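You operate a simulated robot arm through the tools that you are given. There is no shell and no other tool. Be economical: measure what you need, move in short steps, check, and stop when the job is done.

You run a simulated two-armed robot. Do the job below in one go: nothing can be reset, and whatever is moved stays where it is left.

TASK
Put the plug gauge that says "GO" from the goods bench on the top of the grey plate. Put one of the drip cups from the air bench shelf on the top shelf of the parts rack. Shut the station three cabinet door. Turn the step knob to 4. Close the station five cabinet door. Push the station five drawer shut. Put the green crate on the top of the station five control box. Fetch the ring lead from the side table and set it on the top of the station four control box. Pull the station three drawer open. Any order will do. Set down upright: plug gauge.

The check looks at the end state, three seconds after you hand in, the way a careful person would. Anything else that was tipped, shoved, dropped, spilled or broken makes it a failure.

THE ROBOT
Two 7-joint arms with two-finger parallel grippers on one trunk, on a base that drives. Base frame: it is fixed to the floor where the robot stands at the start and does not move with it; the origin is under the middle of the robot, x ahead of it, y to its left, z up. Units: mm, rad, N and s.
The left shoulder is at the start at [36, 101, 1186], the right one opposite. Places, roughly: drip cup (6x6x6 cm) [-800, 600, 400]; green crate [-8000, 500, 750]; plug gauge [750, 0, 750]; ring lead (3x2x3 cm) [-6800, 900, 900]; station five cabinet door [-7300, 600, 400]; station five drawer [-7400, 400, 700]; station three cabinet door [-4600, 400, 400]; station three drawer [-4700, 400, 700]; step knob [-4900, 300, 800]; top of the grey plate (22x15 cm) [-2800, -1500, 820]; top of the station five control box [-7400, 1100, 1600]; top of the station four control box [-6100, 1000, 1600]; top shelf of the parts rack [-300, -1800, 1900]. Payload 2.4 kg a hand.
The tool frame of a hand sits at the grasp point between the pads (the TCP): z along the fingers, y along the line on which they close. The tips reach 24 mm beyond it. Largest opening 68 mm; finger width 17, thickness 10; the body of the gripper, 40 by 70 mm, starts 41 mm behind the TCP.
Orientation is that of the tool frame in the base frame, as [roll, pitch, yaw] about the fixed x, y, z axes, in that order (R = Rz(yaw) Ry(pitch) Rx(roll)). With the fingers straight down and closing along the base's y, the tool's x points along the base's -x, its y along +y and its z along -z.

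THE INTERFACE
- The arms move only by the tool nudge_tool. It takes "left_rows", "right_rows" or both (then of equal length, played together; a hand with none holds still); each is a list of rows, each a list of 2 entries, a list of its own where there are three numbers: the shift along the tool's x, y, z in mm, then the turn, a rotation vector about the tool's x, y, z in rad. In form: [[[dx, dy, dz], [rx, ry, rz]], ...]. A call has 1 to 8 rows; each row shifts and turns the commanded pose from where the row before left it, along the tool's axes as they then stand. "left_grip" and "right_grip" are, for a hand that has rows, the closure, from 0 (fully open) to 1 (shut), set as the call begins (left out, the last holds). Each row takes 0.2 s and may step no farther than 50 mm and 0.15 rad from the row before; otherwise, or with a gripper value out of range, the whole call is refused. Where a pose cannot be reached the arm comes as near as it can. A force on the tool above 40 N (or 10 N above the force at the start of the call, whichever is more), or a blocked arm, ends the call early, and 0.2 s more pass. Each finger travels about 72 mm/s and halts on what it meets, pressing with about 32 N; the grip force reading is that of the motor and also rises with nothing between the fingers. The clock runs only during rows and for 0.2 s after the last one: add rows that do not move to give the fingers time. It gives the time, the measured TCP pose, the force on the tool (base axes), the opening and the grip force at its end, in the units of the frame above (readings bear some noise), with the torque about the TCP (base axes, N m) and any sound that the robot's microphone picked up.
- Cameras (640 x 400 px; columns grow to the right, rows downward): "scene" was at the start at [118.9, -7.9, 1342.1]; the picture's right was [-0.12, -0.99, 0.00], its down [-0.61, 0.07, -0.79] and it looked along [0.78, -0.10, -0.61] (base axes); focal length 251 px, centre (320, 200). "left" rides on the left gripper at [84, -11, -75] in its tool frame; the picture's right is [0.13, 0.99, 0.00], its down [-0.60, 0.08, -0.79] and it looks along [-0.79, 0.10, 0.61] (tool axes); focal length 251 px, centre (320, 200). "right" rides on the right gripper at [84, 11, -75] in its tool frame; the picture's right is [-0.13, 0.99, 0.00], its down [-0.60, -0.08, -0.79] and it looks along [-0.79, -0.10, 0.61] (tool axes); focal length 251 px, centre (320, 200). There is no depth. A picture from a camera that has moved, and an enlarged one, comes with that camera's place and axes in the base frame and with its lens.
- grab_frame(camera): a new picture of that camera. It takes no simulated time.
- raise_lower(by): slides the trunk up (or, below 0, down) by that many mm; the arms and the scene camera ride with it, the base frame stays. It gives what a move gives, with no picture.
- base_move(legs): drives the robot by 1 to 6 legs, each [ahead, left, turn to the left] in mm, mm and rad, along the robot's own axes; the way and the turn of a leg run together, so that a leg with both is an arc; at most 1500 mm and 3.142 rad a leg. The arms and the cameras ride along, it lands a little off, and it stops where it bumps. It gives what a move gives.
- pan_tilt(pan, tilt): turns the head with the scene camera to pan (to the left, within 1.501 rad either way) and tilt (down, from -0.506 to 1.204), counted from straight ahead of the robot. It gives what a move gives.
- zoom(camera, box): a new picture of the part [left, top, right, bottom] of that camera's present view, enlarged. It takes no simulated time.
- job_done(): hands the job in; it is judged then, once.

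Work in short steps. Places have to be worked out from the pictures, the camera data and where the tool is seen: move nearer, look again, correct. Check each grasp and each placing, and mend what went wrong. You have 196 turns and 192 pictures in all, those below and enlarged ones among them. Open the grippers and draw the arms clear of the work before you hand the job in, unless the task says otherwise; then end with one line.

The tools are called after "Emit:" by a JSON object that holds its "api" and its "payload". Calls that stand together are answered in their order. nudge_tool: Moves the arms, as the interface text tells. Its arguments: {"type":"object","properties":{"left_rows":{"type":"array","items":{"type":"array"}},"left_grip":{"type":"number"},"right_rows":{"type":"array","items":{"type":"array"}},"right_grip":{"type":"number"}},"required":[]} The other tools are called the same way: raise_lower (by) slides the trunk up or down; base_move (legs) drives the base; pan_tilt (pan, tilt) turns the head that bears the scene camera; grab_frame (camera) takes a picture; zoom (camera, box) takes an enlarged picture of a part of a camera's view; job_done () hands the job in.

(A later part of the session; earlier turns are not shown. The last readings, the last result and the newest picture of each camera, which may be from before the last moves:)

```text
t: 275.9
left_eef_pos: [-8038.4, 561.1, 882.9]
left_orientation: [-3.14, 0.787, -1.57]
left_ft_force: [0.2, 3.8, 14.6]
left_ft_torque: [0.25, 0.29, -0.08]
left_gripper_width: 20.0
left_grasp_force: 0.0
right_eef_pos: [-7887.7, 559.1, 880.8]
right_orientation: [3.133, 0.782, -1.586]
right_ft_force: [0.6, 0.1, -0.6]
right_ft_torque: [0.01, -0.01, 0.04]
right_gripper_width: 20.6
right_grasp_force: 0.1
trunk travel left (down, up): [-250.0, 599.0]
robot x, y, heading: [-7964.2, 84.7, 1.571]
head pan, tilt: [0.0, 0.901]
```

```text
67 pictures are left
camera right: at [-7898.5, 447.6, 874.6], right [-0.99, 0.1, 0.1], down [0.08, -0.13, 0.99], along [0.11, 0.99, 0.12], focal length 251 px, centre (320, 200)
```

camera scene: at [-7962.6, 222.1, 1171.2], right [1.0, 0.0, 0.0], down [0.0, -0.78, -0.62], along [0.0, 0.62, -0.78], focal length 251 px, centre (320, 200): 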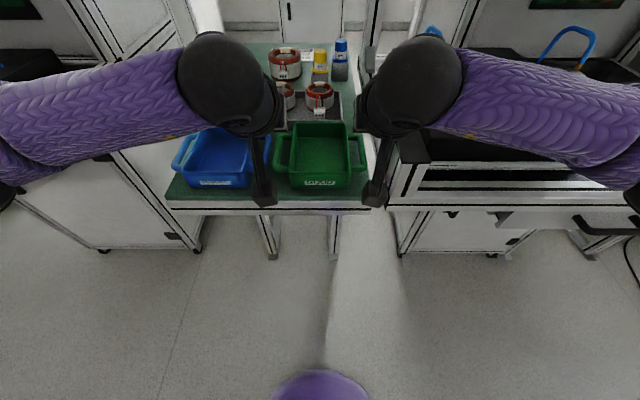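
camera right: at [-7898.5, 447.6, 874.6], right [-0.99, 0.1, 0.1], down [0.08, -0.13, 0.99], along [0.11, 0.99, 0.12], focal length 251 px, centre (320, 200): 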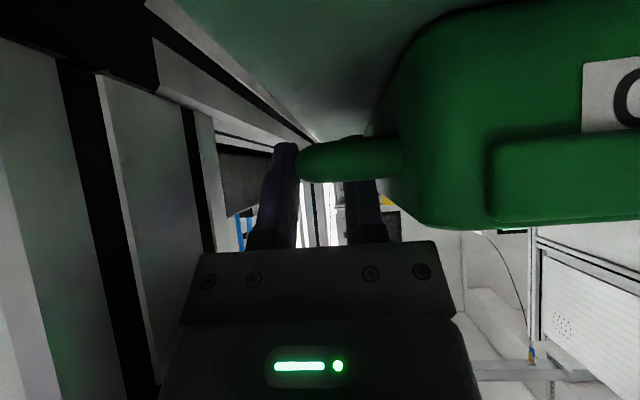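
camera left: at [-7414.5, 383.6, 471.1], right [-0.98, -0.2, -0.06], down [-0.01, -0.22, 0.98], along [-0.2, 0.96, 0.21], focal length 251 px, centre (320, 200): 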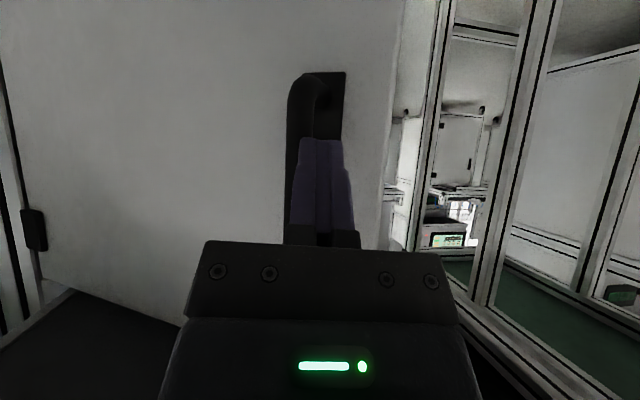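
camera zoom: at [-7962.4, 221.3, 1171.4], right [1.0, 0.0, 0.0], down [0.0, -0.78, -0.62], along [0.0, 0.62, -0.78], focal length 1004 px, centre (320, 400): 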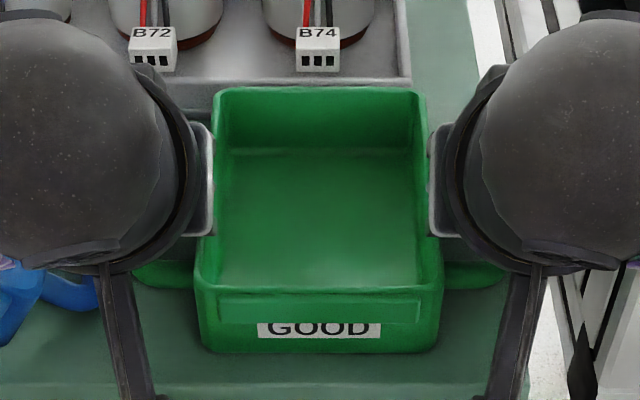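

The right fingers straddle the handle. The left shows a 15 N upward contact, so I check the left camera.

Emit:
{"api": "grab_frame", "payload": {"camera": "left"}}

```text
66 pictures are left
camera left: at [-8027.9, 447.4, 875.0], right [-0.99, -0.09, -0.09], down [-0.08, -0.14, 0.99], along [-0.1, 0.99, 0.13], focal length 251 px, centre (320, 200)
```

left: 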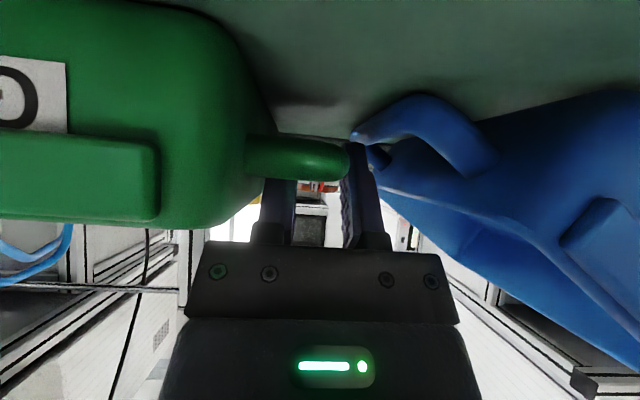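

The left outer finger touches the blue crate's handle from above. I raise the left hand 6 mm to unload it, then close both grippers (this moves that finger away from the blue one).

Emit:
{"api": "nudge_tool", "payload": {"left_rows": [[[-4.2, 0, -4.2], [0, 0, 0]], [[0, 0, 0], [0, 0, 0]]]}}

Emit:
{"api": "nudge_tool", "payload": {"left_rows": [[[0, 0, 0], [0, 0, 0]], [[0, 0, 0], [0, 0, 0]], [[0, 0, 0], [0, 0, 0]]], "right_rows": [[[0, 0, 0], [0, 0, 0]], [[0, 0, 0], [0, 0, 0]], [[0, 0, 0], [0, 0, 0]]], "left_grip": 1, "right_grip": 1}}

Emit:
{"api": "grab_frame", "payload": {"camera": "left"}}

```text
t: 276.5
left_eef_pos: [-8040.2, 561.5, 887.4]
left_orientation: [-3.14, 0.782, -1.57]
left_ft_force: [0.1, -0.9, 1.2]
left_ft_torque: [0.04, 0.0, 0.01]
left_gripper_width: 20.2
left_grasp_force: 0.1
right_eef_pos: [-7888.2, 561.2, 881.5]
right_orientation: [3.133, 0.782, -1.584]
right_ft_force: [-0.5, -0.1, -0.4]
right_ft_torque: [-0.06, -0.02, -0.01]
right_gripper_width: 20.4
right_grasp_force: 0.0
trunk travel left (down, up): [-250.0, 599.0]
robot x, y, heading: [-7965.7, 82.6, 1.571]
head pan, tilt: [0.0, 0.901]
```

```text
t: 277.3
left_eef_pos: [-8038.6, 560.1, 886.5]
left_orientation: [-3.137, 0.781, -1.571]
left_ft_force: [11.5, -0.5, 0.2]
left_ft_torque: [-0.17, -0.1, -0.12]
left_gripper_width: 11.3
left_grasp_force: 31.8
right_eef_pos: [-7888.4, 560.7, 881.1]
right_orientation: [3.133, 0.782, -1.582]
right_ft_force: [-12.4, 0.6, -1.1]
right_ft_torque: [0.17, 0.13, 0.08]
right_gripper_width: 11.4
right_grasp_force: 32.2
trunk travel left (down, up): [-250.0, 599.0]
robot x, y, heading: [-7963.8, 81.8, 1.571]
head pan, tilt: [0.0, 0.901]
```

```text
65 pictures are left
camera left: at [-8027.8, 447.2, 879.8], right [-0.99, -0.09, -0.09], down [-0.08, -0.13, 0.99], along [-0.1, 0.99, 0.12], focal length 251 px, centre (320, 200)
```

left: 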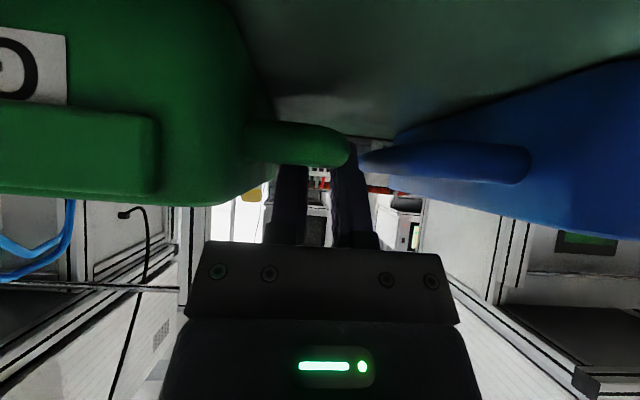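

Both handles are gripped (11.3 mm) and the blue crate sits level. I lift using the trunk.

Emit:
{"api": "raise_lower", "payload": {"by": 100}}

Emit:
{"api": "grab_frame", "payload": {"camera": "scene"}}

```text
t: 278.6
left_eef_pos: [-8039.6, 560.8, 986.5]
left_orientation: [-3.139, 0.783, -1.571]
left_ft_force: [22.3, -1.0, -0.7]
left_ft_torque: [0.07, -0.29, -0.2]
left_gripper_width: 11.0
left_grasp_force: 31.9
right_eef_pos: [-7888.5, 560.8, 981.0]
right_orientation: [3.132, 0.781, -1.583]
right_ft_force: [-23.2, -0.4, -0.9]
right_ft_torque: [-0.03, 0.18, 0.25]
right_gripper_width: 11.5
right_grasp_force: 31.7
trunk travel left (down, up): [-350.0, 499.0]
robot x, y, heading: [-7962.7, 81.7, 1.568]
head pan, tilt: [0.0, 0.901]
```

```text
64 pictures are left
camera scene: at [-7962.6, 202.1, 1272.2], right [1.0, 0.0, 0.0], down [0.0, -0.78, -0.62], along [0.0, 0.62, -0.78], focal length 251 px, centre (320, 200)
```

scene: 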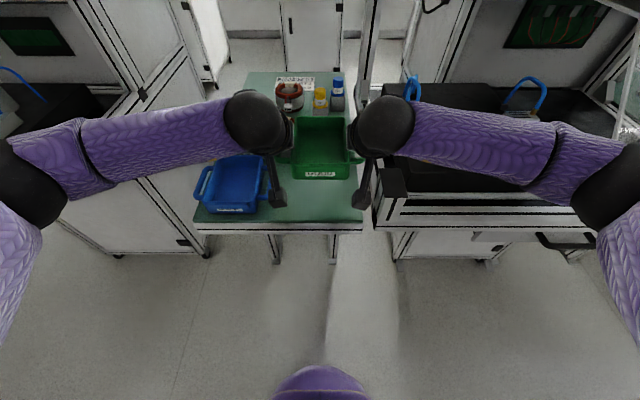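

The crate is up and level. I relieve the side tension, back off, raise the trunk and strafe to station 5's centre.

Emit:
{"api": "nudge_tool", "payload": {"left_rows": [[[0, -1.5, 0], [0, 0, 0]], [[0, 0, 0], [0, 0, 0]]], "right_rows": [[[0, 1.5, 0], [0, 0, 0]], [[0, 0, 0], [0, 0, 0]]]}}

Emit:
{"api": "base_move", "payload": {"legs": [[-400, 0, 0], [0, -530, 0]]}}

Emit:
{"api": "raise_lower", "payload": {"by": 400}}

Emit:
{"api": "raise_lower", "payload": {"by": 97}}

```text
t: 279.2
left_eef_pos: [-8039.3, 561.3, 986.5]
left_orientation: [3.142, 0.783, -1.568]
left_ft_force: [6.9, 0.3, -1.0]
left_ft_torque: [-0.04, -0.13, -0.26]
left_gripper_width: 10.8
left_grasp_force: 32.4
right_eef_pos: [-7887.6, 560.9, 981.5]
right_orientation: [3.137, 0.782, -1.585]
right_ft_force: [-8.6, 0.0, -2.1]
right_ft_torque: [0.04, 0.07, 0.26]
right_gripper_width: 11.5
right_grasp_force: 32.3
trunk travel left (down, up): [-350.0, 499.0]
robot x, y, heading: [-7968.1, 83.2, 1.573]
head pan, tilt: [0.0, 0.901]
```

```text
t: 284.4
left_eef_pos: [-7507.0, 161.0, 986.4]
left_orientation: [3.139, 0.781, -1.571]
left_ft_force: [-31.9, 1.8, -0.5]
left_ft_torque: [0.0, 0.43, 0.17]
left_gripper_width: 11.1
left_grasp_force: 31.2
right_eef_pos: [-7357.0, 159.9, 980.5]
right_orientation: [3.136, 0.782, -1.587]
right_ft_force: [31.7, -2.0, -1.7]
right_ft_torque: [-0.02, -0.23, 0.05]
right_gripper_width: 11.7
right_grasp_force: 32.2
trunk travel left (down, up): [-350.0, 499.0]
robot x, y, heading: [-7434.0, -312.7, 1.572]
head pan, tilt: [0.0, 0.901]
```

```text
t: 288.2
left_eef_pos: [-7507.7, 159.8, 1387.0]
left_orientation: [3.139, 0.78, -1.571]
left_ft_force: [-5.4, 1.3, -1.3]
left_ft_torque: [0.09, 0.02, -0.1]
left_gripper_width: 11.2
left_grasp_force: 31.6
right_eef_pos: [-7357.8, 161.5, 1380.7]
right_orientation: [3.138, 0.782, -1.587]
right_ft_force: [5.3, -0.9, -1.9]
right_ft_torque: [-0.07, -0.04, 0.16]
right_gripper_width: 11.4
right_grasp_force: 32.4
trunk travel left (down, up): [-750.0, 99.0]
robot x, y, heading: [-7433.9, -313.8, 1.568]
head pan, tilt: [0.0, 0.901]
```

```text
t: 289.5
left_eef_pos: [-7506.3, 160.2, 1482.9]
left_orientation: [3.139, 0.781, -1.572]
left_ft_force: [-5.3, 1.4, -1.2]
left_ft_torque: [0.0, 0.06, -0.11]
left_gripper_width: 10.9
left_grasp_force: 32.8
right_eef_pos: [-7356.9, 161.2, 1477.0]
right_orientation: [3.137, 0.781, -1.587]
right_ft_force: [5.1, -1.2, -0.5]
right_ft_torque: [-0.01, -0.02, 0.19]
right_gripper_width: 11.8
right_grasp_force: 32.5
trunk travel left (down, up): [-847.0, 2.0]
robot x, y, heading: [-7435.3, -315.1, 1.567]
head pan, tilt: [0.0, 0.901]
```

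Now I raise both arms together by 160 mm and view the box top.

Emit:
{"api": "nudge_tool", "payload": {"left_rows": [[[-28.2, 0, -28.4], [0, 0, 0]], [[-28.2, 0, -28.4], [0, 0, 0]], [[-28.2, 0, -28.4], [0, 0, 0]], [[-28.2, 0, -28.4], [0, 0, 0]], [[0, 0, 0], [0, 0, 0]]], "right_rows": [[[-28.2, 0, -28.4], [0, 0, 0]], [[-28.2, 0, -28.4], [0, 0, 0]], [[-28.2, 0, -28.4], [0, 0, 0]], [[-28.2, 0, -28.4], [0, 0, 0]], [[0, 0, 0], [0, 0, 0]]]}}

Emit:
{"api": "pan_tilt", "payload": {"pan": 0, "tilt": 0.4}}

Emit:
{"api": "grab_frame", "payload": {"camera": "scene"}}

```text
t: 290.7
left_eef_pos: [-7507.3, 160.8, 1643.1]
left_orientation: [3.139, 0.782, -1.57]
left_ft_force: [-5.2, 2.4, -0.6]
left_ft_torque: [0.18, 0.04, -0.03]
left_gripper_width: 11.3
left_grasp_force: 31.3
right_eef_pos: [-7355.4, 161.5, 1640.2]
right_orientation: [3.136, 0.781, -1.585]
right_ft_force: [4.1, -1.4, -1.5]
right_ft_torque: [-0.17, -0.07, 0.25]
right_gripper_width: 11.3
right_grasp_force: 31.8
trunk travel left (down, up): [-847.0, 2.0]
robot x, y, heading: [-7435.3, -317.4, 1.568]
head pan, tilt: [0.0, 0.901]
```

```text
t: 291.6
left_eef_pos: [-7506.3, 160.8, 1642.0]
left_orientation: [3.141, 0.782, -1.57]
left_ft_force: [-2.1, 1.7, -1.0]
left_ft_torque: [-0.07, 0.02, -0.07]
left_gripper_width: 11.0
left_grasp_force: 32.5
right_eef_pos: [-7356.7, 161.2, 1639.2]
right_orientation: [3.135, 0.783, -1.584]
right_ft_force: [2.2, -1.2, -0.4]
right_ft_torque: [0.06, -0.01, 0.25]
right_gripper_width: 11.5
right_grasp_force: 31.8
trunk travel left (down, up): [-847.0, 2.0]
robot x, y, heading: [-7431.7, -313.8, 1.565]
head pan, tilt: [0.0, 0.4]
```

```text
63 pictures are left
camera scene: at [-7431.4, -209.9, 1813.5], right [1.0, 0.0, 0.0], down [0.0, -0.39, -0.92], along [0.0, 0.92, -0.39], focal length 251 px, centre (320, 200)
```

scene: 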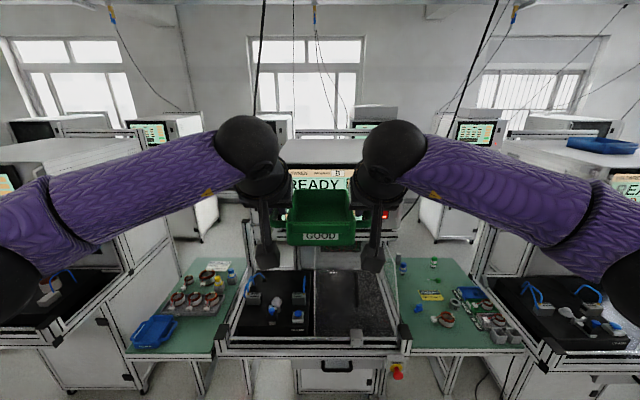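

The box top is clear. A hanging cable is near x≈-7655, so I shift right to x≈-7350, then test extending both arms forward together.

Emit:
{"api": "base_move", "payload": {"legs": [[0, -80, 0]]}}

Emit:
{"api": "nudge_tool", "payload": {"left_rows": [[[-17.7, 0, 17.7], [0, 0, 0]], [[-17.7, 0, 17.7], [0, 0, 0]], [[-17.7, 0, 17.7], [0, 0, 0]], [[-17.7, 0, 17.7], [0, 0, 0]]], "right_rows": [[[-17.7, 0, 17.7], [0, 0, 0]], [[-17.7, 0, 17.7], [0, 0, 0]], [[-17.7, 0, 17.7], [0, 0, 0]], [[-17.7, 0, 17.7], [0, 0, 0]]]}}

```text
t: 292.7
left_eef_pos: [-7427.4, 159.5, 1643.9]
left_orientation: [3.141, 0.782, -1.57]
left_ft_force: [-0.3, 1.5, -0.7]
left_ft_torque: [-0.07, 0.03, -0.06]
left_gripper_width: 11.0
left_grasp_force: 31.8
right_eef_pos: [-7278.0, 161.8, 1638.6]
right_orientation: [3.134, 0.782, -1.584]
right_ft_force: [-1.0, -1.4, -0.9]
right_ft_torque: [0.07, -0.01, 0.28]
right_gripper_width: 11.5
right_grasp_force: 31.9
trunk travel left (down, up): [-847.0, 2.0]
robot x, y, heading: [-7353.8, -312.7, 1.572]
head pan, tilt: [0.0, 0.4]
```

```text
t: 293.7
left_eef_pos: [-7429.1, 260.2, 1640.0]
left_orientation: [3.138, 0.784, -1.572]
left_ft_force: [-5.4, 5.3, -1.1]
left_ft_torque: [0.3, 0.04, 0.42]
left_gripper_width: 11.1
left_grasp_force: 31.8
left hand out of reach, approached as far as the arm can: row 4
right_eef_pos: [-7277.0, 260.8, 1637.8]
right_orientation: [3.139, 0.781, -1.579]
right_ft_force: [4.9, -4.7, -1.5]
right_ft_torque: [-0.3, -0.13, 0.38]
right_gripper_width: 11.4
right_grasp_force: 31.7
trunk travel left (down, up): [-847.0, 2.0]
robot x, y, heading: [-7355.6, -319.2, 1.567]
head pan, tilt: [0.0, 0.4]
```

With 45° tilt the arms reach ~576 mm ahead. I look straight down to see how far my torso protrudes, to learn how near the rail I may drive.

Emit:
{"api": "pan_tilt", "payload": {"pan": 0, "tilt": 1.15}}

Emit:
{"api": "grab_frame", "payload": {"camera": "scene"}}

```text
t: 294.8
left_eef_pos: [-7427.0, 257.4, 1640.7]
left_orientation: [3.141, 0.781, -1.57]
left_ft_force: [5.7, 4.8, -0.9]
left_ft_torque: [0.16, -0.05, 0.23]
left_gripper_width: 11.3
left_grasp_force: 32.0
right_eef_pos: [-7276.8, 259.0, 1638.0]
right_orientation: [3.136, 0.782, -1.583]
right_ft_force: [-5.6, -4.1, -1.3]
right_ft_torque: [-0.15, -0.01, 0.44]
right_gripper_width: 11.5
right_grasp_force: 31.6
trunk travel left (down, up): [-847.0, 2.0]
robot x, y, heading: [-7354.1, -316.3, 1.569]
head pan, tilt: [0.0, 1.15]
```

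```text
62 pictures are left
camera scene: at [-7352.1, -242.9, 1753.7], right [1.0, 0.0, 0.0], down [0.0, -0.91, -0.41], along [0.0, 0.41, -0.91], focal length 251 px, centre (320, 200)
```

scene: 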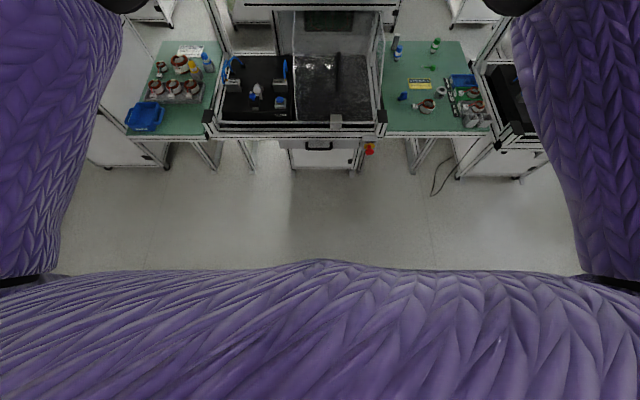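

Rail front is at y≈470–485 and my chest protrudes ~105 mm. I drive forward 560 mm with the crate at a safe height above the box.

Emit:
{"api": "base_move", "payload": {"legs": [[560, 0, 0]]}}

Emit:
{"api": "pan_tilt", "payload": {"pan": 0, "tilt": 0.5}}

Emit:
{"api": "grab_frame", "payload": {"camera": "scene"}}

```text
t: 298.0
left_eef_pos: [-7428.4, 820.9, 1641.6]
left_orientation: [3.141, 0.782, -1.57]
left_ft_force: [28.8, 3.1, -1.1]
left_ft_torque: [0.08, -0.39, -0.04]
left_gripper_width: 11.0
left_grasp_force: 31.8
right_eef_pos: [-7278.9, 823.4, 1638.5]
right_orientation: [3.138, 0.78, -1.582]
right_ft_force: [-30.4, -3.5, -0.1]
right_ft_torque: [-0.09, 0.21, 0.53]
right_gripper_width: 11.5
right_grasp_force: 32.3
trunk travel left (down, up): [-847.0, 2.0]
robot x, y, heading: [-7352.9, 246.9, 1.571]
head pan, tilt: [0.0, 1.15]
```

```text
t: 299.1
left_eef_pos: [-7428.3, 820.1, 1640.5]
left_orientation: [3.141, 0.783, -1.57]
left_ft_force: [1.5, 3.8, -0.8]
left_ft_torque: [0.08, -0.03, 0.26]
left_gripper_width: 11.2
left_grasp_force: 31.7
right_eef_pos: [-7279.1, 824.1, 1636.9]
right_orientation: [3.136, 0.781, -1.581]
right_ft_force: [-1.1, -5.2, -2.1]
right_ft_torque: [-0.09, -0.02, 0.4]
right_gripper_width: 11.7
right_grasp_force: 32.1
trunk travel left (down, up): [-847.0, 2.0]
robot x, y, heading: [-7352.7, 245.5, 1.571]
head pan, tilt: [0.0, 0.499]
```

```text
61 pictures are left
camera scene: at [-7352.9, 351.3, 1804.4], right [1.0, 0.0, 0.0], down [0.0, -0.48, -0.88], along [0.0, 0.88, -0.48], focal length 251 px, centre (320, 200)
```

scene: 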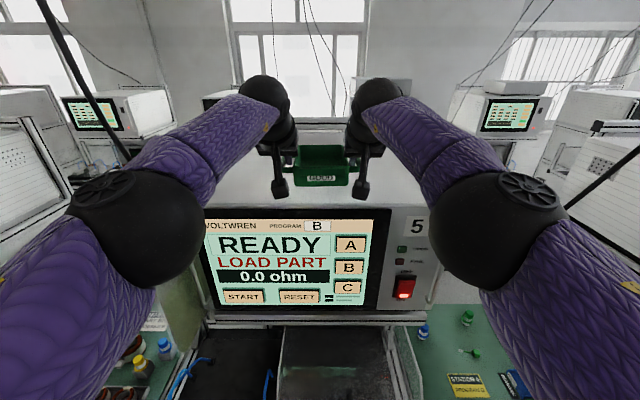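

The box front edge is at y≈805 and it spans x -7603..-7113. A cable is close to my left elbow, so I shift right 55 mm, then go forward 75 mm.

Emit:
{"api": "base_move", "payload": {"legs": [[0, -55, 0], [40, 0, 0]]}}

Emit:
{"api": "base_move", "payload": {"legs": [[35, 0, 0]]}}

Emit:
{"api": "grab_frame", "payload": {"camera": "scene"}}

```text
t: 300.5
left_eef_pos: [-7375.8, 857.8, 1640.8]
left_orientation: [-3.14, 0.783, -1.569]
left_ft_force: [2.2, 4.2, -1.6]
left_ft_torque: [0.0, -0.03, 0.19]
left_gripper_width: 11.2
left_grasp_force: 31.9
right_eef_pos: [-7224.8, 860.2, 1638.0]
right_orientation: [3.137, 0.784, -1.578]
right_ft_force: [-2.9, -4.3, -0.7]
right_ft_torque: [-0.04, 0.07, 0.39]
right_gripper_width: 11.6
right_grasp_force: 31.7
trunk travel left (down, up): [-847.0, 2.0]
robot x, y, heading: [-7297.1, 289.2, 1.574]
head pan, tilt: [0.0, 0.499]
```

```text
t: 301.3
left_eef_pos: [-7374.5, 892.7, 1642.7]
left_orientation: [-3.14, 0.786, -1.567]
left_ft_force: [-0.6, 3.4, -1.2]
left_ft_torque: [0.11, -0.02, 0.27]
left_gripper_width: 11.2
left_grasp_force: 31.9
right_eef_pos: [-7225.2, 894.5, 1638.5]
right_orientation: [3.136, 0.783, -1.58]
right_ft_force: [0.7, -4.6, -0.2]
right_ft_torque: [-0.09, 0.01, 0.39]
right_gripper_width: 11.6
right_grasp_force: 32.4
trunk travel left (down, up): [-847.0, 2.0]
robot x, y, heading: [-7302.1, 322.4, 1.578]
head pan, tilt: [0.0, 0.499]
```

```text
60 pictures are left
camera scene: at [-7298.6, 422.0, 1804.7], right [1.0, 0.0, 0.0], down [0.0, -0.48, -0.88], along [0.0, 0.88, -0.48], focal length 251 px, centre (320, 200)
```

scene: 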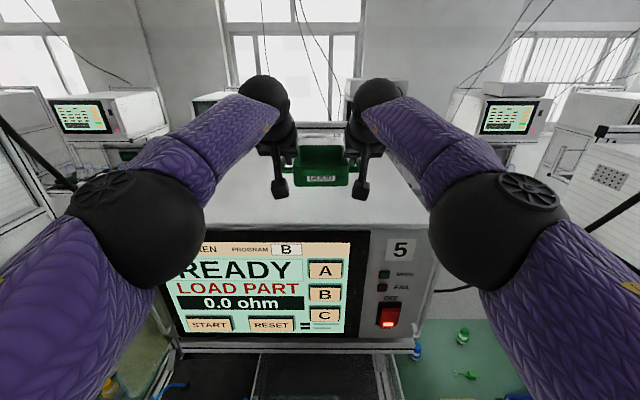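

The crate is fully over the box top. I lower the trunk 45 mm, then in small steps until contact.

Emit:
{"api": "raise_lower", "payload": {"by": -45}}

Emit:
{"api": "raise_lower", "payload": {"by": -8}}

Emit:
{"api": "zoom", "payload": {"camera": "scene", "box": [230, 120, 420, 240]}}

```text
t: 302.2
left_eef_pos: [-7374.9, 894.5, 1596.8]
left_orientation: [-3.139, 0.784, -1.567]
left_ft_force: [-0.3, 3.2, -0.3]
left_ft_torque: [-0.02, 0.03, 0.19]
left_gripper_width: 11.1
left_grasp_force: 32.1
right_eef_pos: [-7225.1, 896.4, 1592.8]
right_orientation: [3.135, 0.781, -1.58]
right_ft_force: [0.0, -3.8, -0.2]
right_ft_torque: [0.02, 0.02, 0.33]
right_gripper_width: 11.4
right_grasp_force: 31.9
trunk travel left (down, up): [-802.0, 47.0]
robot x, y, heading: [-7297.4, 322.8, 1.577]
head pan, tilt: [0.0, 0.499]
```

```text
t: 302.8
left_eef_pos: [-7374.6, 895.4, 1591.7]
left_orientation: [-3.141, 0.794, -1.568]
left_ft_force: [1.0, 12.7, 31.7]
left_ft_torque: [0.58, -0.02, 0.09]
left_gripper_width: 11.3
left_grasp_force: 32.1
right_eef_pos: [-7225.6, 896.7, 1587.6]
right_orientation: [3.134, 0.787, -1.581]
right_ft_force: [-2.1, 6.4, 19.3]
right_ft_torque: [0.46, 0.01, 0.29]
right_gripper_width: 11.5
right_grasp_force: 32.0
trunk travel left (down, up): [-794.0, 55.0]
robot x, y, heading: [-7299.9, 320.8, 1.575]
head pan, tilt: [0.0, 0.499]
```

```text
3.33 times, centred on (325, 180) of scene
camera zoom: at [-7298.1, 424.8, 1752.0], right [1.0, 0.0, 0.0], down [0.0, -0.48, -0.88], along [0.0, 0.88, -0.48], focal length 837 px, centre (303, 267)
```

zoom: 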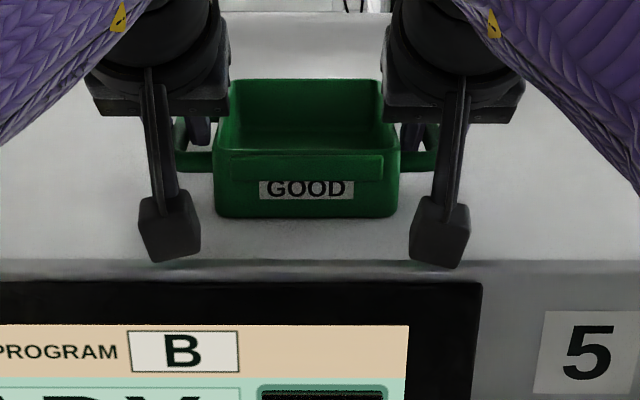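

The crate rests on the box top (contact 20–30 N). I ease up 4 mm, open the fingers to 20 mm, and lift the hands out.

Emit:
{"api": "raise_lower", "payload": {"by": 4}}

Emit:
{"api": "nudge_tool", "payload": {"left_rows": [[[0, 0, 0], [0, 0, 0]], [[0, 0, 0], [0, 0, 0]]], "right_rows": [[[0, 0, 0], [0, 0, 0]], [[0, 0, 0], [0, 0, 0]]], "left_grip": 0.7, "right_grip": 0.7}}

Emit:
{"api": "raise_lower", "payload": {"by": 50}}

Emit:
{"api": "zoom", "payload": {"camera": "scene", "box": [230, 120, 420, 240]}}

```text
t: 303.3
left_eef_pos: [-7375.1, 894.8, 1591.5]
left_orientation: [3.141, 0.782, -1.567]
left_ft_force: [2.2, 6.6, 12.8]
left_ft_torque: [1.03, -0.03, 0.11]
left_gripper_width: 11.0
left_grasp_force: 32.1
right_eef_pos: [-7225.7, 896.5, 1587.6]
right_orientation: [3.136, 0.78, -1.581]
right_ft_force: [-2.0, -2.0, 0.5]
right_ft_torque: [0.27, -0.06, 0.29]
right_gripper_width: 11.4
right_grasp_force: 32.2
trunk travel left (down, up): [-798.0, 51.0]
robot x, y, heading: [-7298.1, 321.9, 1.572]
head pan, tilt: [0.0, 0.499]
```

```text
t: 303.9
left_eef_pos: [-7375.1, 894.3, 1592.3]
left_orientation: [3.141, 0.783, -1.567]
left_ft_force: [-0.2, -0.5, 0.8]
left_ft_torque: [-0.03, 0.03, 0.03]
left_gripper_width: 20.2
left_grasp_force: 0.0
right_eef_pos: [-7224.4, 897.2, 1588.6]
right_orientation: [3.136, 0.782, -1.581]
right_ft_force: [0.0, -0.1, 0.1]
right_ft_torque: [0.04, -0.01, 0.03]
right_gripper_width: 20.1
right_grasp_force: 0.1
trunk travel left (down, up): [-798.0, 51.0]
robot x, y, heading: [-7300.0, 322.5, 1.571]
head pan, tilt: [0.0, 0.499]
```

```text
t: 304.8
left_eef_pos: [-7375.3, 894.5, 1642.0]
left_orientation: [-3.141, 0.781, -1.567]
left_ft_force: [0.0, 0.2, 0.5]
left_ft_torque: [0.0, 0.01, -0.01]
left_gripper_width: 20.3
left_grasp_force: 0.1
right_eef_pos: [-7224.7, 897.6, 1637.6]
right_orientation: [3.136, 0.783, -1.579]
right_ft_force: [0.0, 0.4, 0.1]
right_ft_torque: [0.02, -0.01, 0.01]
right_gripper_width: 20.2
right_grasp_force: 0.0
trunk travel left (down, up): [-848.0, 1.0]
robot x, y, heading: [-7300.0, 317.9, 1.574]
head pan, tilt: [0.0, 0.499]
```

```text
3.33 times, centred on (325, 180) of scene
camera zoom: at [-7298.3, 425.2, 1805.5], right [1.0, 0.0, 0.0], down [0.0, -0.48, -0.88], along [0.0, 0.88, -0.48], focal length 837 px, centre (303, 267)
```

zoom: 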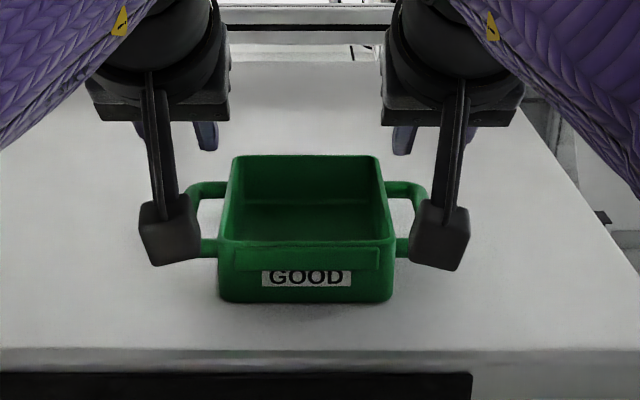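

The crate sits properly on box 5. I back away, and move to the side table between stations 4 and 5 for the ring lead.

Emit:
{"api": "base_move", "payload": {"legs": [[-620, 0, 0], [0, -500, 0]]}}

Emit:
{"api": "raise_lower", "payload": {"by": -300}}

Emit:
{"api": "pan_tilt", "payload": {"pan": 0, "tilt": 0.65}}

Emit:
{"api": "grab_frame", "payload": {"camera": "scene"}}

```text
t: 310.9
left_eef_pos: [-6874.0, 279.7, 1641.8]
left_orientation: [-3.141, 0.785, -1.568]
left_ft_force: [0.0, 0.3, -0.5]
left_ft_torque: [0.02, 0.01, 0.0]
left_gripper_width: 20.1
left_grasp_force: 0.0
right_eef_pos: [-6722.9, 282.9, 1638.2]
right_orientation: [3.135, 0.783, -1.58]
right_ft_force: [-0.6, -0.2, -0.2]
right_ft_torque: [-0.01, 0.02, -0.03]
right_gripper_width: 20.2
right_grasp_force: 0.1
trunk travel left (down, up): [-848.0, 1.0]
robot x, y, heading: [-6794.9, -294.0, 1.573]
head pan, tilt: [0.0, 0.499]
```

```text
t: 313.9
left_eef_pos: [-6873.4, 278.6, 1343.0]
left_orientation: [3.141, 0.784, -1.568]
left_ft_force: [-0.2, -0.7, 0.2]
left_ft_torque: [-0.01, 0.02, -0.04]
left_gripper_width: 20.5
left_grasp_force: 0.0
right_eef_pos: [-6723.2, 281.6, 1339.4]
right_orientation: [3.135, 0.782, -1.579]
right_ft_force: [0.0, -0.4, -0.2]
right_ft_torque: [-0.02, -0.01, 0.01]
right_gripper_width: 20.3
right_grasp_force: 0.0
trunk travel left (down, up): [-548.0, 301.0]
robot x, y, heading: [-6798.2, -291.3, 1.575]
head pan, tilt: [0.0, 0.499]
```

```text
t: 314.6
left_eef_pos: [-6874.1, 279.5, 1341.9]
left_orientation: [-3.141, 0.784, -1.568]
left_ft_force: [-0.6, -0.8, -0.1]
left_ft_torque: [0.02, -0.01, 0.02]
left_gripper_width: 20.5
left_grasp_force: 0.1
right_eef_pos: [-6723.7, 282.1, 1338.7]
right_orientation: [3.136, 0.78, -1.579]
right_ft_force: [0.0, 0.0, -0.3]
right_ft_torque: [0.02, 0.05, 0.02]
right_gripper_width: 20.4
right_grasp_force: 0.0
trunk travel left (down, up): [-548.0, 301.0]
robot x, y, heading: [-6799.2, -296.1, 1.577]
head pan, tilt: [0.0, 0.649]
```

```text
57 pictures are left
camera scene: at [-6796.5, -187.6, 1492.0], right [1.0, 0.0, 0.0], down [0.0, -0.6, -0.8], along [0.0, 0.8, -0.6], focal length 251 px, centre (320, 200)
```

scene: 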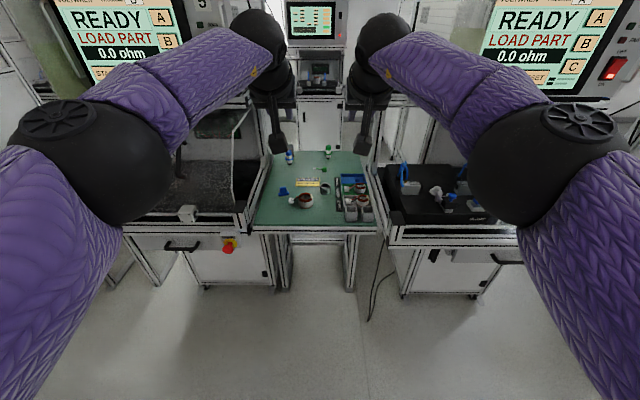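

I zoom on the side table to find the ring lead.

Emit:
{"api": "zoom", "payload": {"camera": "scene", "box": [250, 140, 386, 230]}}

```text
4.44 times, centred on (318, 185) of scene
camera zoom: at [-6796.5, -187.6, 1492.0], right [1.0, 0.0, 0.0], down [0.0, -0.6, -0.8], along [0.0, 0.8, -0.6], focal length 1116 px, centre (329, 267)
```

zoom: 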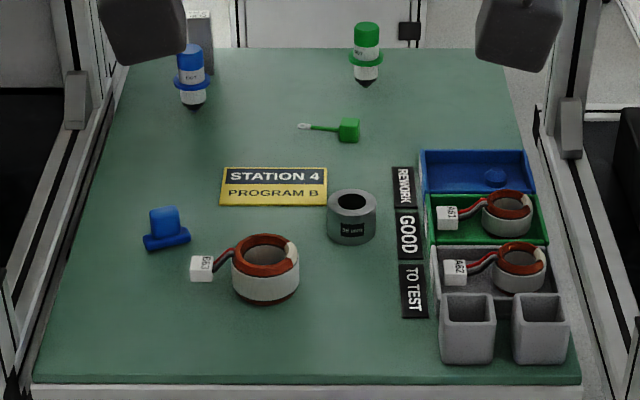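

The green ring lead (body at ≈(-6775,921)) lies near the back of the table. I zoom in on it.

Emit:
{"api": "zoom", "payload": {"camera": "scene", "box": [306, 158, 338, 178]}}

```text
16.00 times, centred on (322, 168) of scene
camera zoom: at [-6796.5, -187.6, 1492.0], right [1.0, 0.0, 0.0], down [0.0, -0.6, -0.8], along [0.0, 0.8, -0.6], focal length 4016 px, centre (288, 712)
```

zoom: 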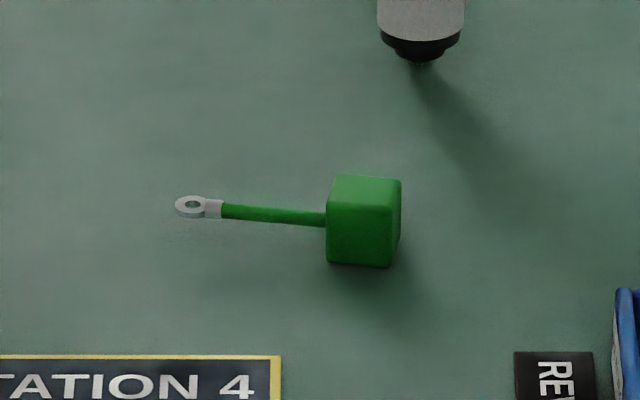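

The lead's box body is ~22×19×24 mm with its wire on the left side. I'll grip it from above with the right hand at ~30° tilt; first I raise and retract the left hand and set the right pitch.

Emit:
{"api": "nudge_tool", "payload": {"left_rows": [[[-28, 0, -28], [0, 0, 0]], [[-28, 0, -28], [0, 0, 0]], [[-28, 0, -28], [0, 0, 0]], [[-28, 0, -28], [0, 0, 0]], [[28, 0, -28], [0, 0, 0]], [[28, 0, -28], [0, 0, 0]], [[28, 0, -28], [0, 0, 0]], [[28, 0, -28], [0, 0, 0]]], "right_rows": [[[0, 0, 0], [0, 0.13, 0]], [[0, 0, 0], [0, 0.13, 0]], [[0, 0, 0], [0, 0, 0]], [[0, 0, 0], [0, 0, 0]], [[0, 0, 0], [0, 0, 0]], [[0, 0, 0], [0, 0, 0]], [[0, 0, 0], [0, 0, 0]], [[0, 0, 0], [0, 0, 0]]], "right_grip": 0.35}}

Emit:
{"api": "base_move", "payload": {"legs": [[0, 55, 0], [450, 0, 0]]}}

Emit:
{"api": "raise_lower", "payload": {"by": -330}}

Emit:
{"api": "grab_frame", "payload": {"camera": "scene"}}

```text
t: 316.4
left_eef_pos: [-6882.1, 82.5, 1447.6]
left_orientation: [-3.14, 0.782, -1.563]
left_ft_force: [1.1, -0.1, 0.1]
left_ft_torque: [0.0, -0.01, 0.04]
left_gripper_width: 20.5
left_grasp_force: 0.1
left hand out of reach, approached as far as the arm can: row 1, 2, 3, 4
right_eef_pos: [-6721.3, 255.9, 1331.9]
right_orientation: [3.135, 0.588, -1.578]
right_ft_force: [0.7, -0.5, -0.2]
right_ft_torque: [0.0, -0.02, -0.03]
right_gripper_width: 44.3
right_grasp_force: 0.1
right hand out of reach, approached as far as the arm can: row 1, 2
trunk travel left (down, up): [-548.0, 301.0]
robot x, y, heading: [-6797.7, -293.0, 1.572]
head pan, tilt: [0.0, 0.649]
```

```text
t: 319.6
left_eef_pos: [-6940.4, 530.4, 1446.8]
left_orientation: [-3.141, 0.781, -1.563]
left_ft_force: [-0.4, 0.1, -0.7]
left_ft_torque: [-0.03, -0.01, 0.01]
left_gripper_width: 20.2
left_grasp_force: 0.0
right_eef_pos: [-6780.4, 705.0, 1331.2]
right_orientation: [3.136, 0.586, -1.572]
right_ft_force: [-0.2, 0.4, -0.1]
right_ft_torque: [-0.05, 0.02, 0.03]
right_gripper_width: 43.9
right_grasp_force: 0.1
trunk travel left (down, up): [-548.0, 301.0]
robot x, y, heading: [-6856.2, 151.3, 1.579]
head pan, tilt: [0.0, 0.649]
```

```text
t: 322.9
left_eef_pos: [-6941.8, 530.4, 1115.8]
left_orientation: [3.141, 0.783, -1.562]
left_ft_force: [-0.5, -0.5, -0.7]
left_ft_torque: [-0.01, 0.03, -0.02]
left_gripper_width: 20.4
left_grasp_force: 0.1
right_eef_pos: [-6780.0, 704.1, 1002.1]
right_orientation: [3.136, 0.588, -1.574]
right_ft_force: [0.4, -0.2, 0.7]
right_ft_torque: [0.03, -0.03, -0.01]
right_gripper_width: 44.1
right_grasp_force: 0.1
trunk travel left (down, up): [-218.0, 631.0]
robot x, y, heading: [-6855.1, 158.0, 1.577]
head pan, tilt: [0.0, 0.649]
```

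```text
54 pictures are left
camera scene: at [-6855.0, 310.4, 1159.1], right [1.0, 0.01, 0.0], down [0.0, -0.6, -0.8], along [-0.01, 0.8, -0.6], focal length 251 px, centre (320, 200)
```

scene: 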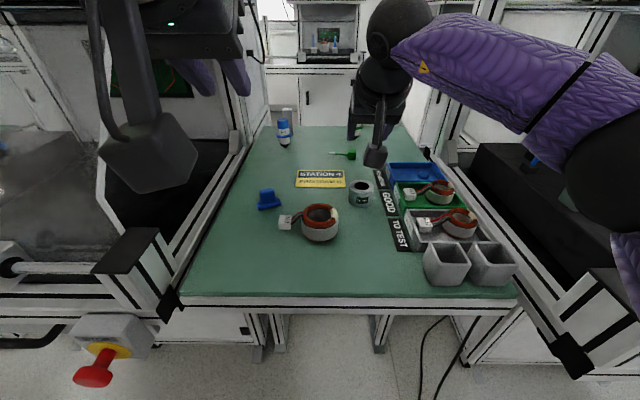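

The lead measures at (-6779,921) again. I lower the right arm (better reach near shoulder height) and extend it forward to test.

Emit:
{"api": "nudge_tool", "payload": {"right_rows": [[[16.6, 0, 25], [0, 0, 0]], [[16.6, 0, 25], [0, 0, 0]], [[16.6, 0, 25], [0, 0, 0]], [[-25, 0, 16.6], [0, 0, 0]], [[-25, 0, 16.6], [0, 0, 0]], [[-25, 0, 16.6], [0, 0, 0]]]}}

```text
t: 324.3
left_eef_pos: [-6941.1, 530.3, 1117.4]
left_orientation: [-3.141, 0.784, -1.561]
left_ft_force: [-0.5, -0.9, 0.1]
left_ft_torque: [-0.01, 0.0, 0.0]
left_gripper_width: 20.4
left_grasp_force: 0.0
right_eef_pos: [-6779.2, 761.2, 908.5]
right_orientation: [3.136, 0.586, -1.571]
right_ft_force: [0.2, 0.2, -0.6]
right_ft_torque: [-0.01, -0.03, 0.01]
right_gripper_width: 44.3
right_grasp_force: 0.1
right hand out of reach, approached as far as the arm can: row 6
trunk travel left (down, up): [-218.0, 631.0]
robot x, y, heading: [-6857.5, 158.6, 1.576]
head pan, tilt: [0.0, 0.649]
```

The reach is now 603 mm. I drive forward 125 mm and check with the right camera.

Emit:
{"api": "base_move", "payload": {"legs": [[125, 0, 0]]}}

Emit:
{"api": "grab_frame", "payload": {"camera": "right"}}

Emit:
{"api": "grab_frame", "payload": {"camera": "scene"}}

```text
t: 325.5
left_eef_pos: [-6941.8, 654.2, 1117.0]
left_orientation: [3.14, 0.783, -1.563]
left_ft_force: [-0.1, -1.0, 0.1]
left_ft_torque: [0.01, 0.01, -0.01]
left_gripper_width: 20.5
left_grasp_force: 0.0
right_eef_pos: [-6779.2, 883.8, 909.8]
right_orientation: [3.137, 0.587, -1.575]
right_ft_force: [-0.4, -0.7, -0.5]
right_ft_torque: [-0.02, 0.03, -0.02]
right_gripper_width: 44.2
right_grasp_force: 0.1
trunk travel left (down, up): [-218.0, 631.0]
robot x, y, heading: [-6856.6, 280.9, 1.582]
head pan, tilt: [0.0, 0.649]
```

```text
53 pictures are left
camera right: at [-6789.4, 773.7, 924.7], right [-0.99, 0.11, 0.08], down [0.08, 0.06, 0.99], along [0.1, 0.99, -0.07], focal length 251 px, centre (320, 200)
```

right: 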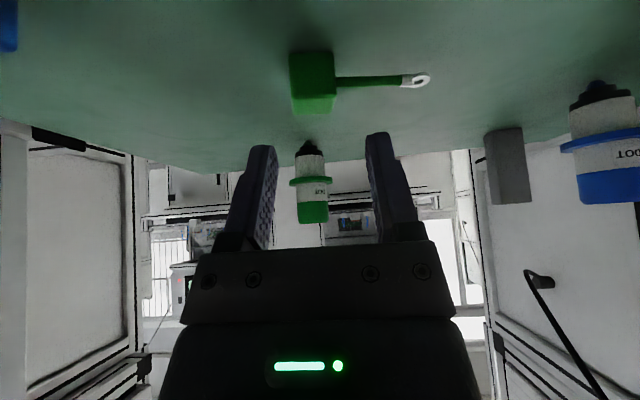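

```text
52 pictures are left
camera scene: at [-6855.9, 434.8, 1159.0], right [1.0, 0.01, 0.0], down [0.0, -0.6, -0.8], along [-0.01, 0.8, -0.6], focal length 251 px, centre (320, 200)
```

scene: 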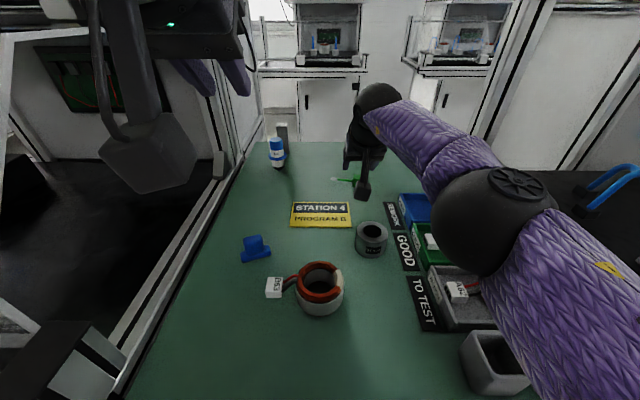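

The lead body is ~6 mm right of my TCP, with its top at z≈867. I shift 6 mm right, advance 18 mm, then lower to just above.

Emit:
{"api": "nudge_tool", "payload": {"right_rows": [[[0, -6.5, 0], [0, 0, 0]], [[0, 0, 0], [0, 0, 0]]]}}

Emit:
{"api": "base_move", "payload": {"legs": [[18, 0, 0]]}}

Emit:
{"api": "nudge_tool", "payload": {"right_rows": [[[5.5, 0, 8.3], [0, 0, 0]], [[5.5, 0, 8.3], [0, 0, 0]], [[0, 0, 0], [0, 0, 0]]]}}

Emit:
{"api": "grab_frame", "payload": {"camera": "right"}}

```text
t: 326.1
left_eef_pos: [-6942.6, 654.3, 1115.3]
left_orientation: [3.141, 0.782, -1.562]
left_ft_force: [-0.6, 0.4, 1.1]
left_ft_torque: [-0.01, 0.01, -0.02]
left_gripper_width: 20.4
left_grasp_force: 0.0
right_eef_pos: [-6773.2, 885.5, 910.2]
right_orientation: [3.136, 0.588, -1.574]
right_ft_force: [0.3, -1.4, 1.0]
right_ft_torque: [-0.02, -0.01, -0.01]
right_gripper_width: 44.4
right_grasp_force: 0.1
trunk travel left (down, up): [-218.0, 631.0]
robot x, y, heading: [-6861.5, 276.5, 1.573]
head pan, tilt: [0.0, 0.649]
```

```text
t: 326.9
left_eef_pos: [-6941.9, 673.0, 1117.5]
left_orientation: [3.142, 0.782, -1.566]
left_ft_force: [-0.1, 0.9, 0.0]
left_ft_torque: [0.05, -0.02, -0.02]
left_gripper_width: 20.4
left_grasp_force: 0.0
right_eef_pos: [-6773.2, 903.7, 910.0]
right_orientation: [3.136, 0.585, -1.575]
right_ft_force: [-1.0, 0.6, -0.4]
right_ft_torque: [0.01, -0.01, 0.0]
right_gripper_width: 44.3
right_grasp_force: 0.1
trunk travel left (down, up): [-218.0, 631.0]
robot x, y, heading: [-6855.0, 293.4, 1.579]
head pan, tilt: [0.0, 0.649]
```

```text
t: 327.7
left_eef_pos: [-6941.9, 673.0, 1116.8]
left_orientation: [-3.141, 0.784, -1.562]
left_ft_force: [0.4, 0.5, -0.8]
left_ft_torque: [0.01, 0.0, 0.03]
left_gripper_width: 20.3
left_grasp_force: 0.0
right_eef_pos: [-6772.8, 904.0, 889.4]
right_orientation: [3.136, 0.586, -1.574]
right_ft_force: [-0.7, -0.7, -0.6]
right_ft_torque: [0.0, 0.0, -0.01]
right_gripper_width: 44.0
right_grasp_force: 0.1
trunk travel left (down, up): [-218.0, 631.0]
robot x, y, heading: [-6857.4, 293.2, 1.576]
head pan, tilt: [0.0, 0.649]
```

```text
51 pictures are left
camera right: at [-6782.8, 791.7, 904.6], right [-0.99, 0.11, 0.08], down [0.08, 0.06, 0.99], along [0.1, 0.99, -0.07], focal length 251 px, centre (320, 200)
```

right: 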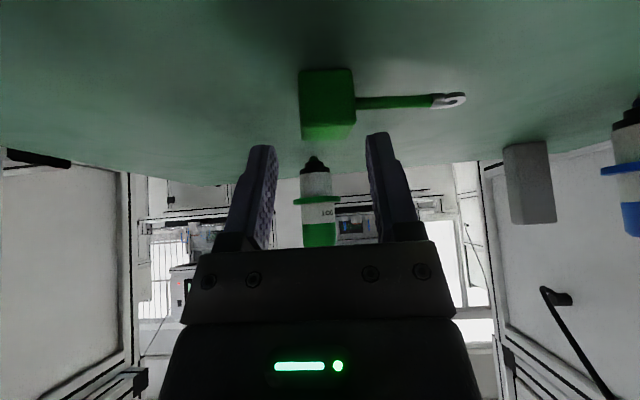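

Comparing sizes, the body is nearer than thought (center y≈901, top z≈873). I raise 4 mm, move back 21 mm and 3 mm left, then recheck.

Emit:
{"api": "nudge_tool", "payload": {"right_rows": [[[-2.2, 3, -3.3], [0, 0, 0]], [[17.5, 0, -11.6], [0, 0, 0]], [[0, 0, 0], [0, 0, 0]]]}}

Emit:
{"api": "grab_frame", "payload": {"camera": "right"}}

Emit:
{"api": "zoom", "payload": {"camera": "scene", "box": [320, 150, 400, 200]}}

```text
t: 328.5
left_eef_pos: [-6940.7, 672.5, 1116.8]
left_orientation: [-3.141, 0.783, -1.565]
left_ft_force: [-0.4, 0.0, 0.4]
left_ft_torque: [0.01, 0.01, 0.01]
left_gripper_width: 20.3
left_grasp_force: 0.0
right_eef_pos: [-6777.3, 882.5, 892.7]
right_orientation: [3.135, 0.586, -1.574]
right_ft_force: [-0.1, -0.2, 0.3]
right_ft_torque: [0.01, -0.01, 0.01]
right_gripper_width: 44.4
right_grasp_force: 0.0
trunk travel left (down, up): [-218.0, 631.0]
robot x, y, heading: [-6855.1, 296.0, 1.577]
head pan, tilt: [0.0, 0.649]
```

```text
50 pictures are left
camera right: at [-6786.3, 771.2, 908.3], right [-0.99, 0.11, 0.08], down [0.08, 0.06, 0.99], along [0.1, 0.99, -0.07], focal length 251 px, centre (320, 200)
```

right: 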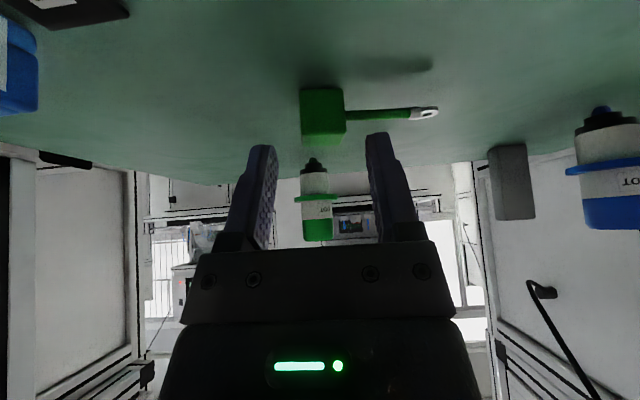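

```text
8.00 times, centred on (360, 175) of scene
camera zoom: at [-6855.9, 452.5, 1159.0], right [1.0, 0.01, 0.0], down [0.0, -0.6, -0.8], along [-0.01, 0.8, -0.6], focal length 2008 px, centre (0, 400)
```

zoom: 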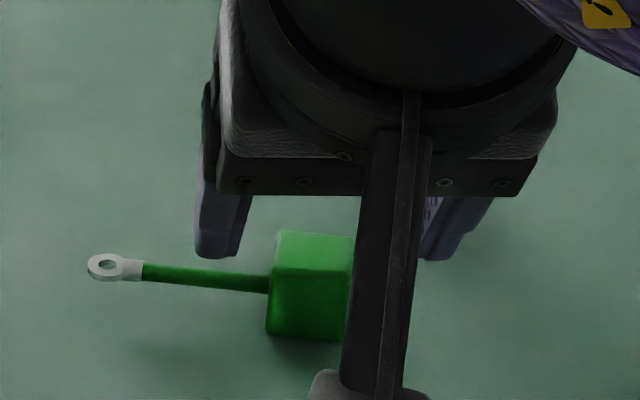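

Scaling between the two views gives body center y≈895 and top z≈876. I move 5 mm back and 7 mm down, then close.

Emit:
{"api": "nudge_tool", "payload": {"right_rows": [[[4.2, -1, -2.8], [0, 0, 0]], [[3.8, 0, 5.7], [0, 0, 0]], [[0, 0, 0], [0, 0, 0]]]}}

Emit:
{"api": "nudge_tool", "payload": {"right_rows": [[[0, 0, 0], [0, 0, 0]], [[0, 0, 0], [0, 0, 0]], [[0, 0, 0], [0, 0, 0]]], "right_grip": 1}}

Emit:
{"api": "grab_frame", "payload": {"camera": "right"}}

```text
t: 329.3
left_eef_pos: [-6942.4, 672.4, 1116.0]
left_orientation: [3.141, 0.782, -1.564]
left_ft_force: [0.2, 0.1, -0.4]
left_ft_torque: [-0.01, -0.01, -0.02]
left_gripper_width: 20.3
left_grasp_force: 0.1
right_eef_pos: [-6775.8, 877.9, 886.4]
right_orientation: [3.137, 0.586, -1.575]
right_ft_force: [-0.3, 0.0, -0.3]
right_ft_torque: [-0.04, 0.0, -0.04]
right_gripper_width: 44.1
right_grasp_force: 0.0
trunk travel left (down, up): [-218.0, 631.0]
robot x, y, heading: [-6856.5, 293.2, 1.578]
head pan, tilt: [0.0, 0.649]
```

```text
t: 330.1
left_eef_pos: [-6942.2, 671.4, 1117.2]
left_orientation: [-3.142, 0.783, -1.565]
left_ft_force: [0.0, 0.1, -1.2]
left_ft_torque: [-0.02, 0.02, 0.01]
left_gripper_width: 20.4
left_grasp_force: 0.1
right_eef_pos: [-6775.6, 877.8, 887.3]
right_orientation: [3.136, 0.589, -1.575]
right_ft_force: [0.1, 0.2, 0.9]
right_ft_torque: [0.01, 0.0, 0.0]
right_gripper_width: 19.6
right_grasp_force: 32.5
trunk travel left (down, up): [-218.0, 631.0]
robot x, y, heading: [-6855.6, 295.6, 1.58]
head pan, tilt: [0.0, 0.649]
```

```text
48 pictures are left
camera right: at [-6785.3, 766.1, 901.6], right [-0.99, 0.11, 0.08], down [0.08, 0.06, 0.99], along [0.1, 0.99, -0.07], focal length 251 px, centre (320, 200)
```

right: 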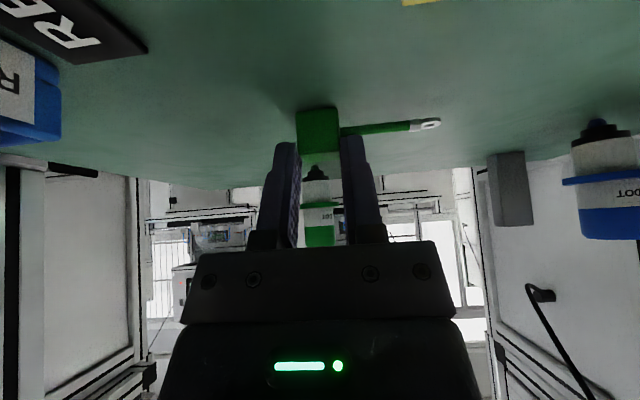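

Gripped at 19.6 mm. I lift 80 mm with the trunk and check.

Emit:
{"api": "raise_lower", "payload": {"by": 80}}

Emit:
{"api": "grab_frame", "payload": {"camera": "right"}}

```text
t: 331.3
left_eef_pos: [-6943.0, 672.9, 1196.0]
left_orientation: [3.141, 0.782, -1.565]
left_ft_force: [0.3, -0.5, 0.2]
left_ft_torque: [-0.02, -0.02, 0.0]
left_gripper_width: 20.3
left_grasp_force: 0.0
right_eef_pos: [-6774.5, 877.7, 966.0]
right_orientation: [3.137, 0.587, -1.574]
right_ft_force: [0.4, -1.6, 0.2]
right_ft_torque: [-0.03, -0.01, -0.03]
right_gripper_width: 19.5
right_grasp_force: 31.8
trunk travel left (down, up): [-298.0, 551.0]
robot x, y, heading: [-6854.8, 296.1, 1.573]
head pan, tilt: [0.0, 0.649]
```

```text
47 pictures are left
camera right: at [-6785.1, 766.0, 981.5], right [-0.99, 0.11, 0.08], down [0.08, 0.06, 0.99], along [0.1, 0.99, -0.07], focal length 251 px, centre (320, 200)
```

right: 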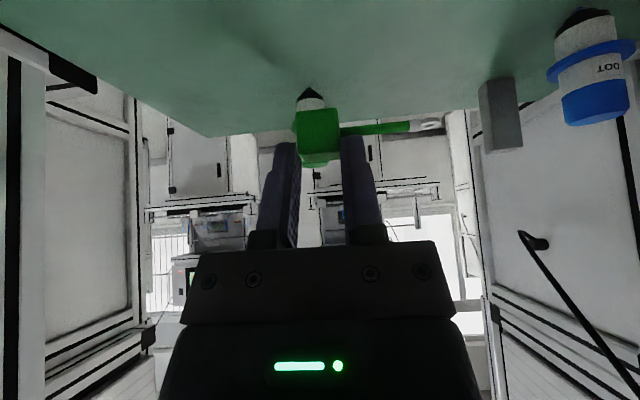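

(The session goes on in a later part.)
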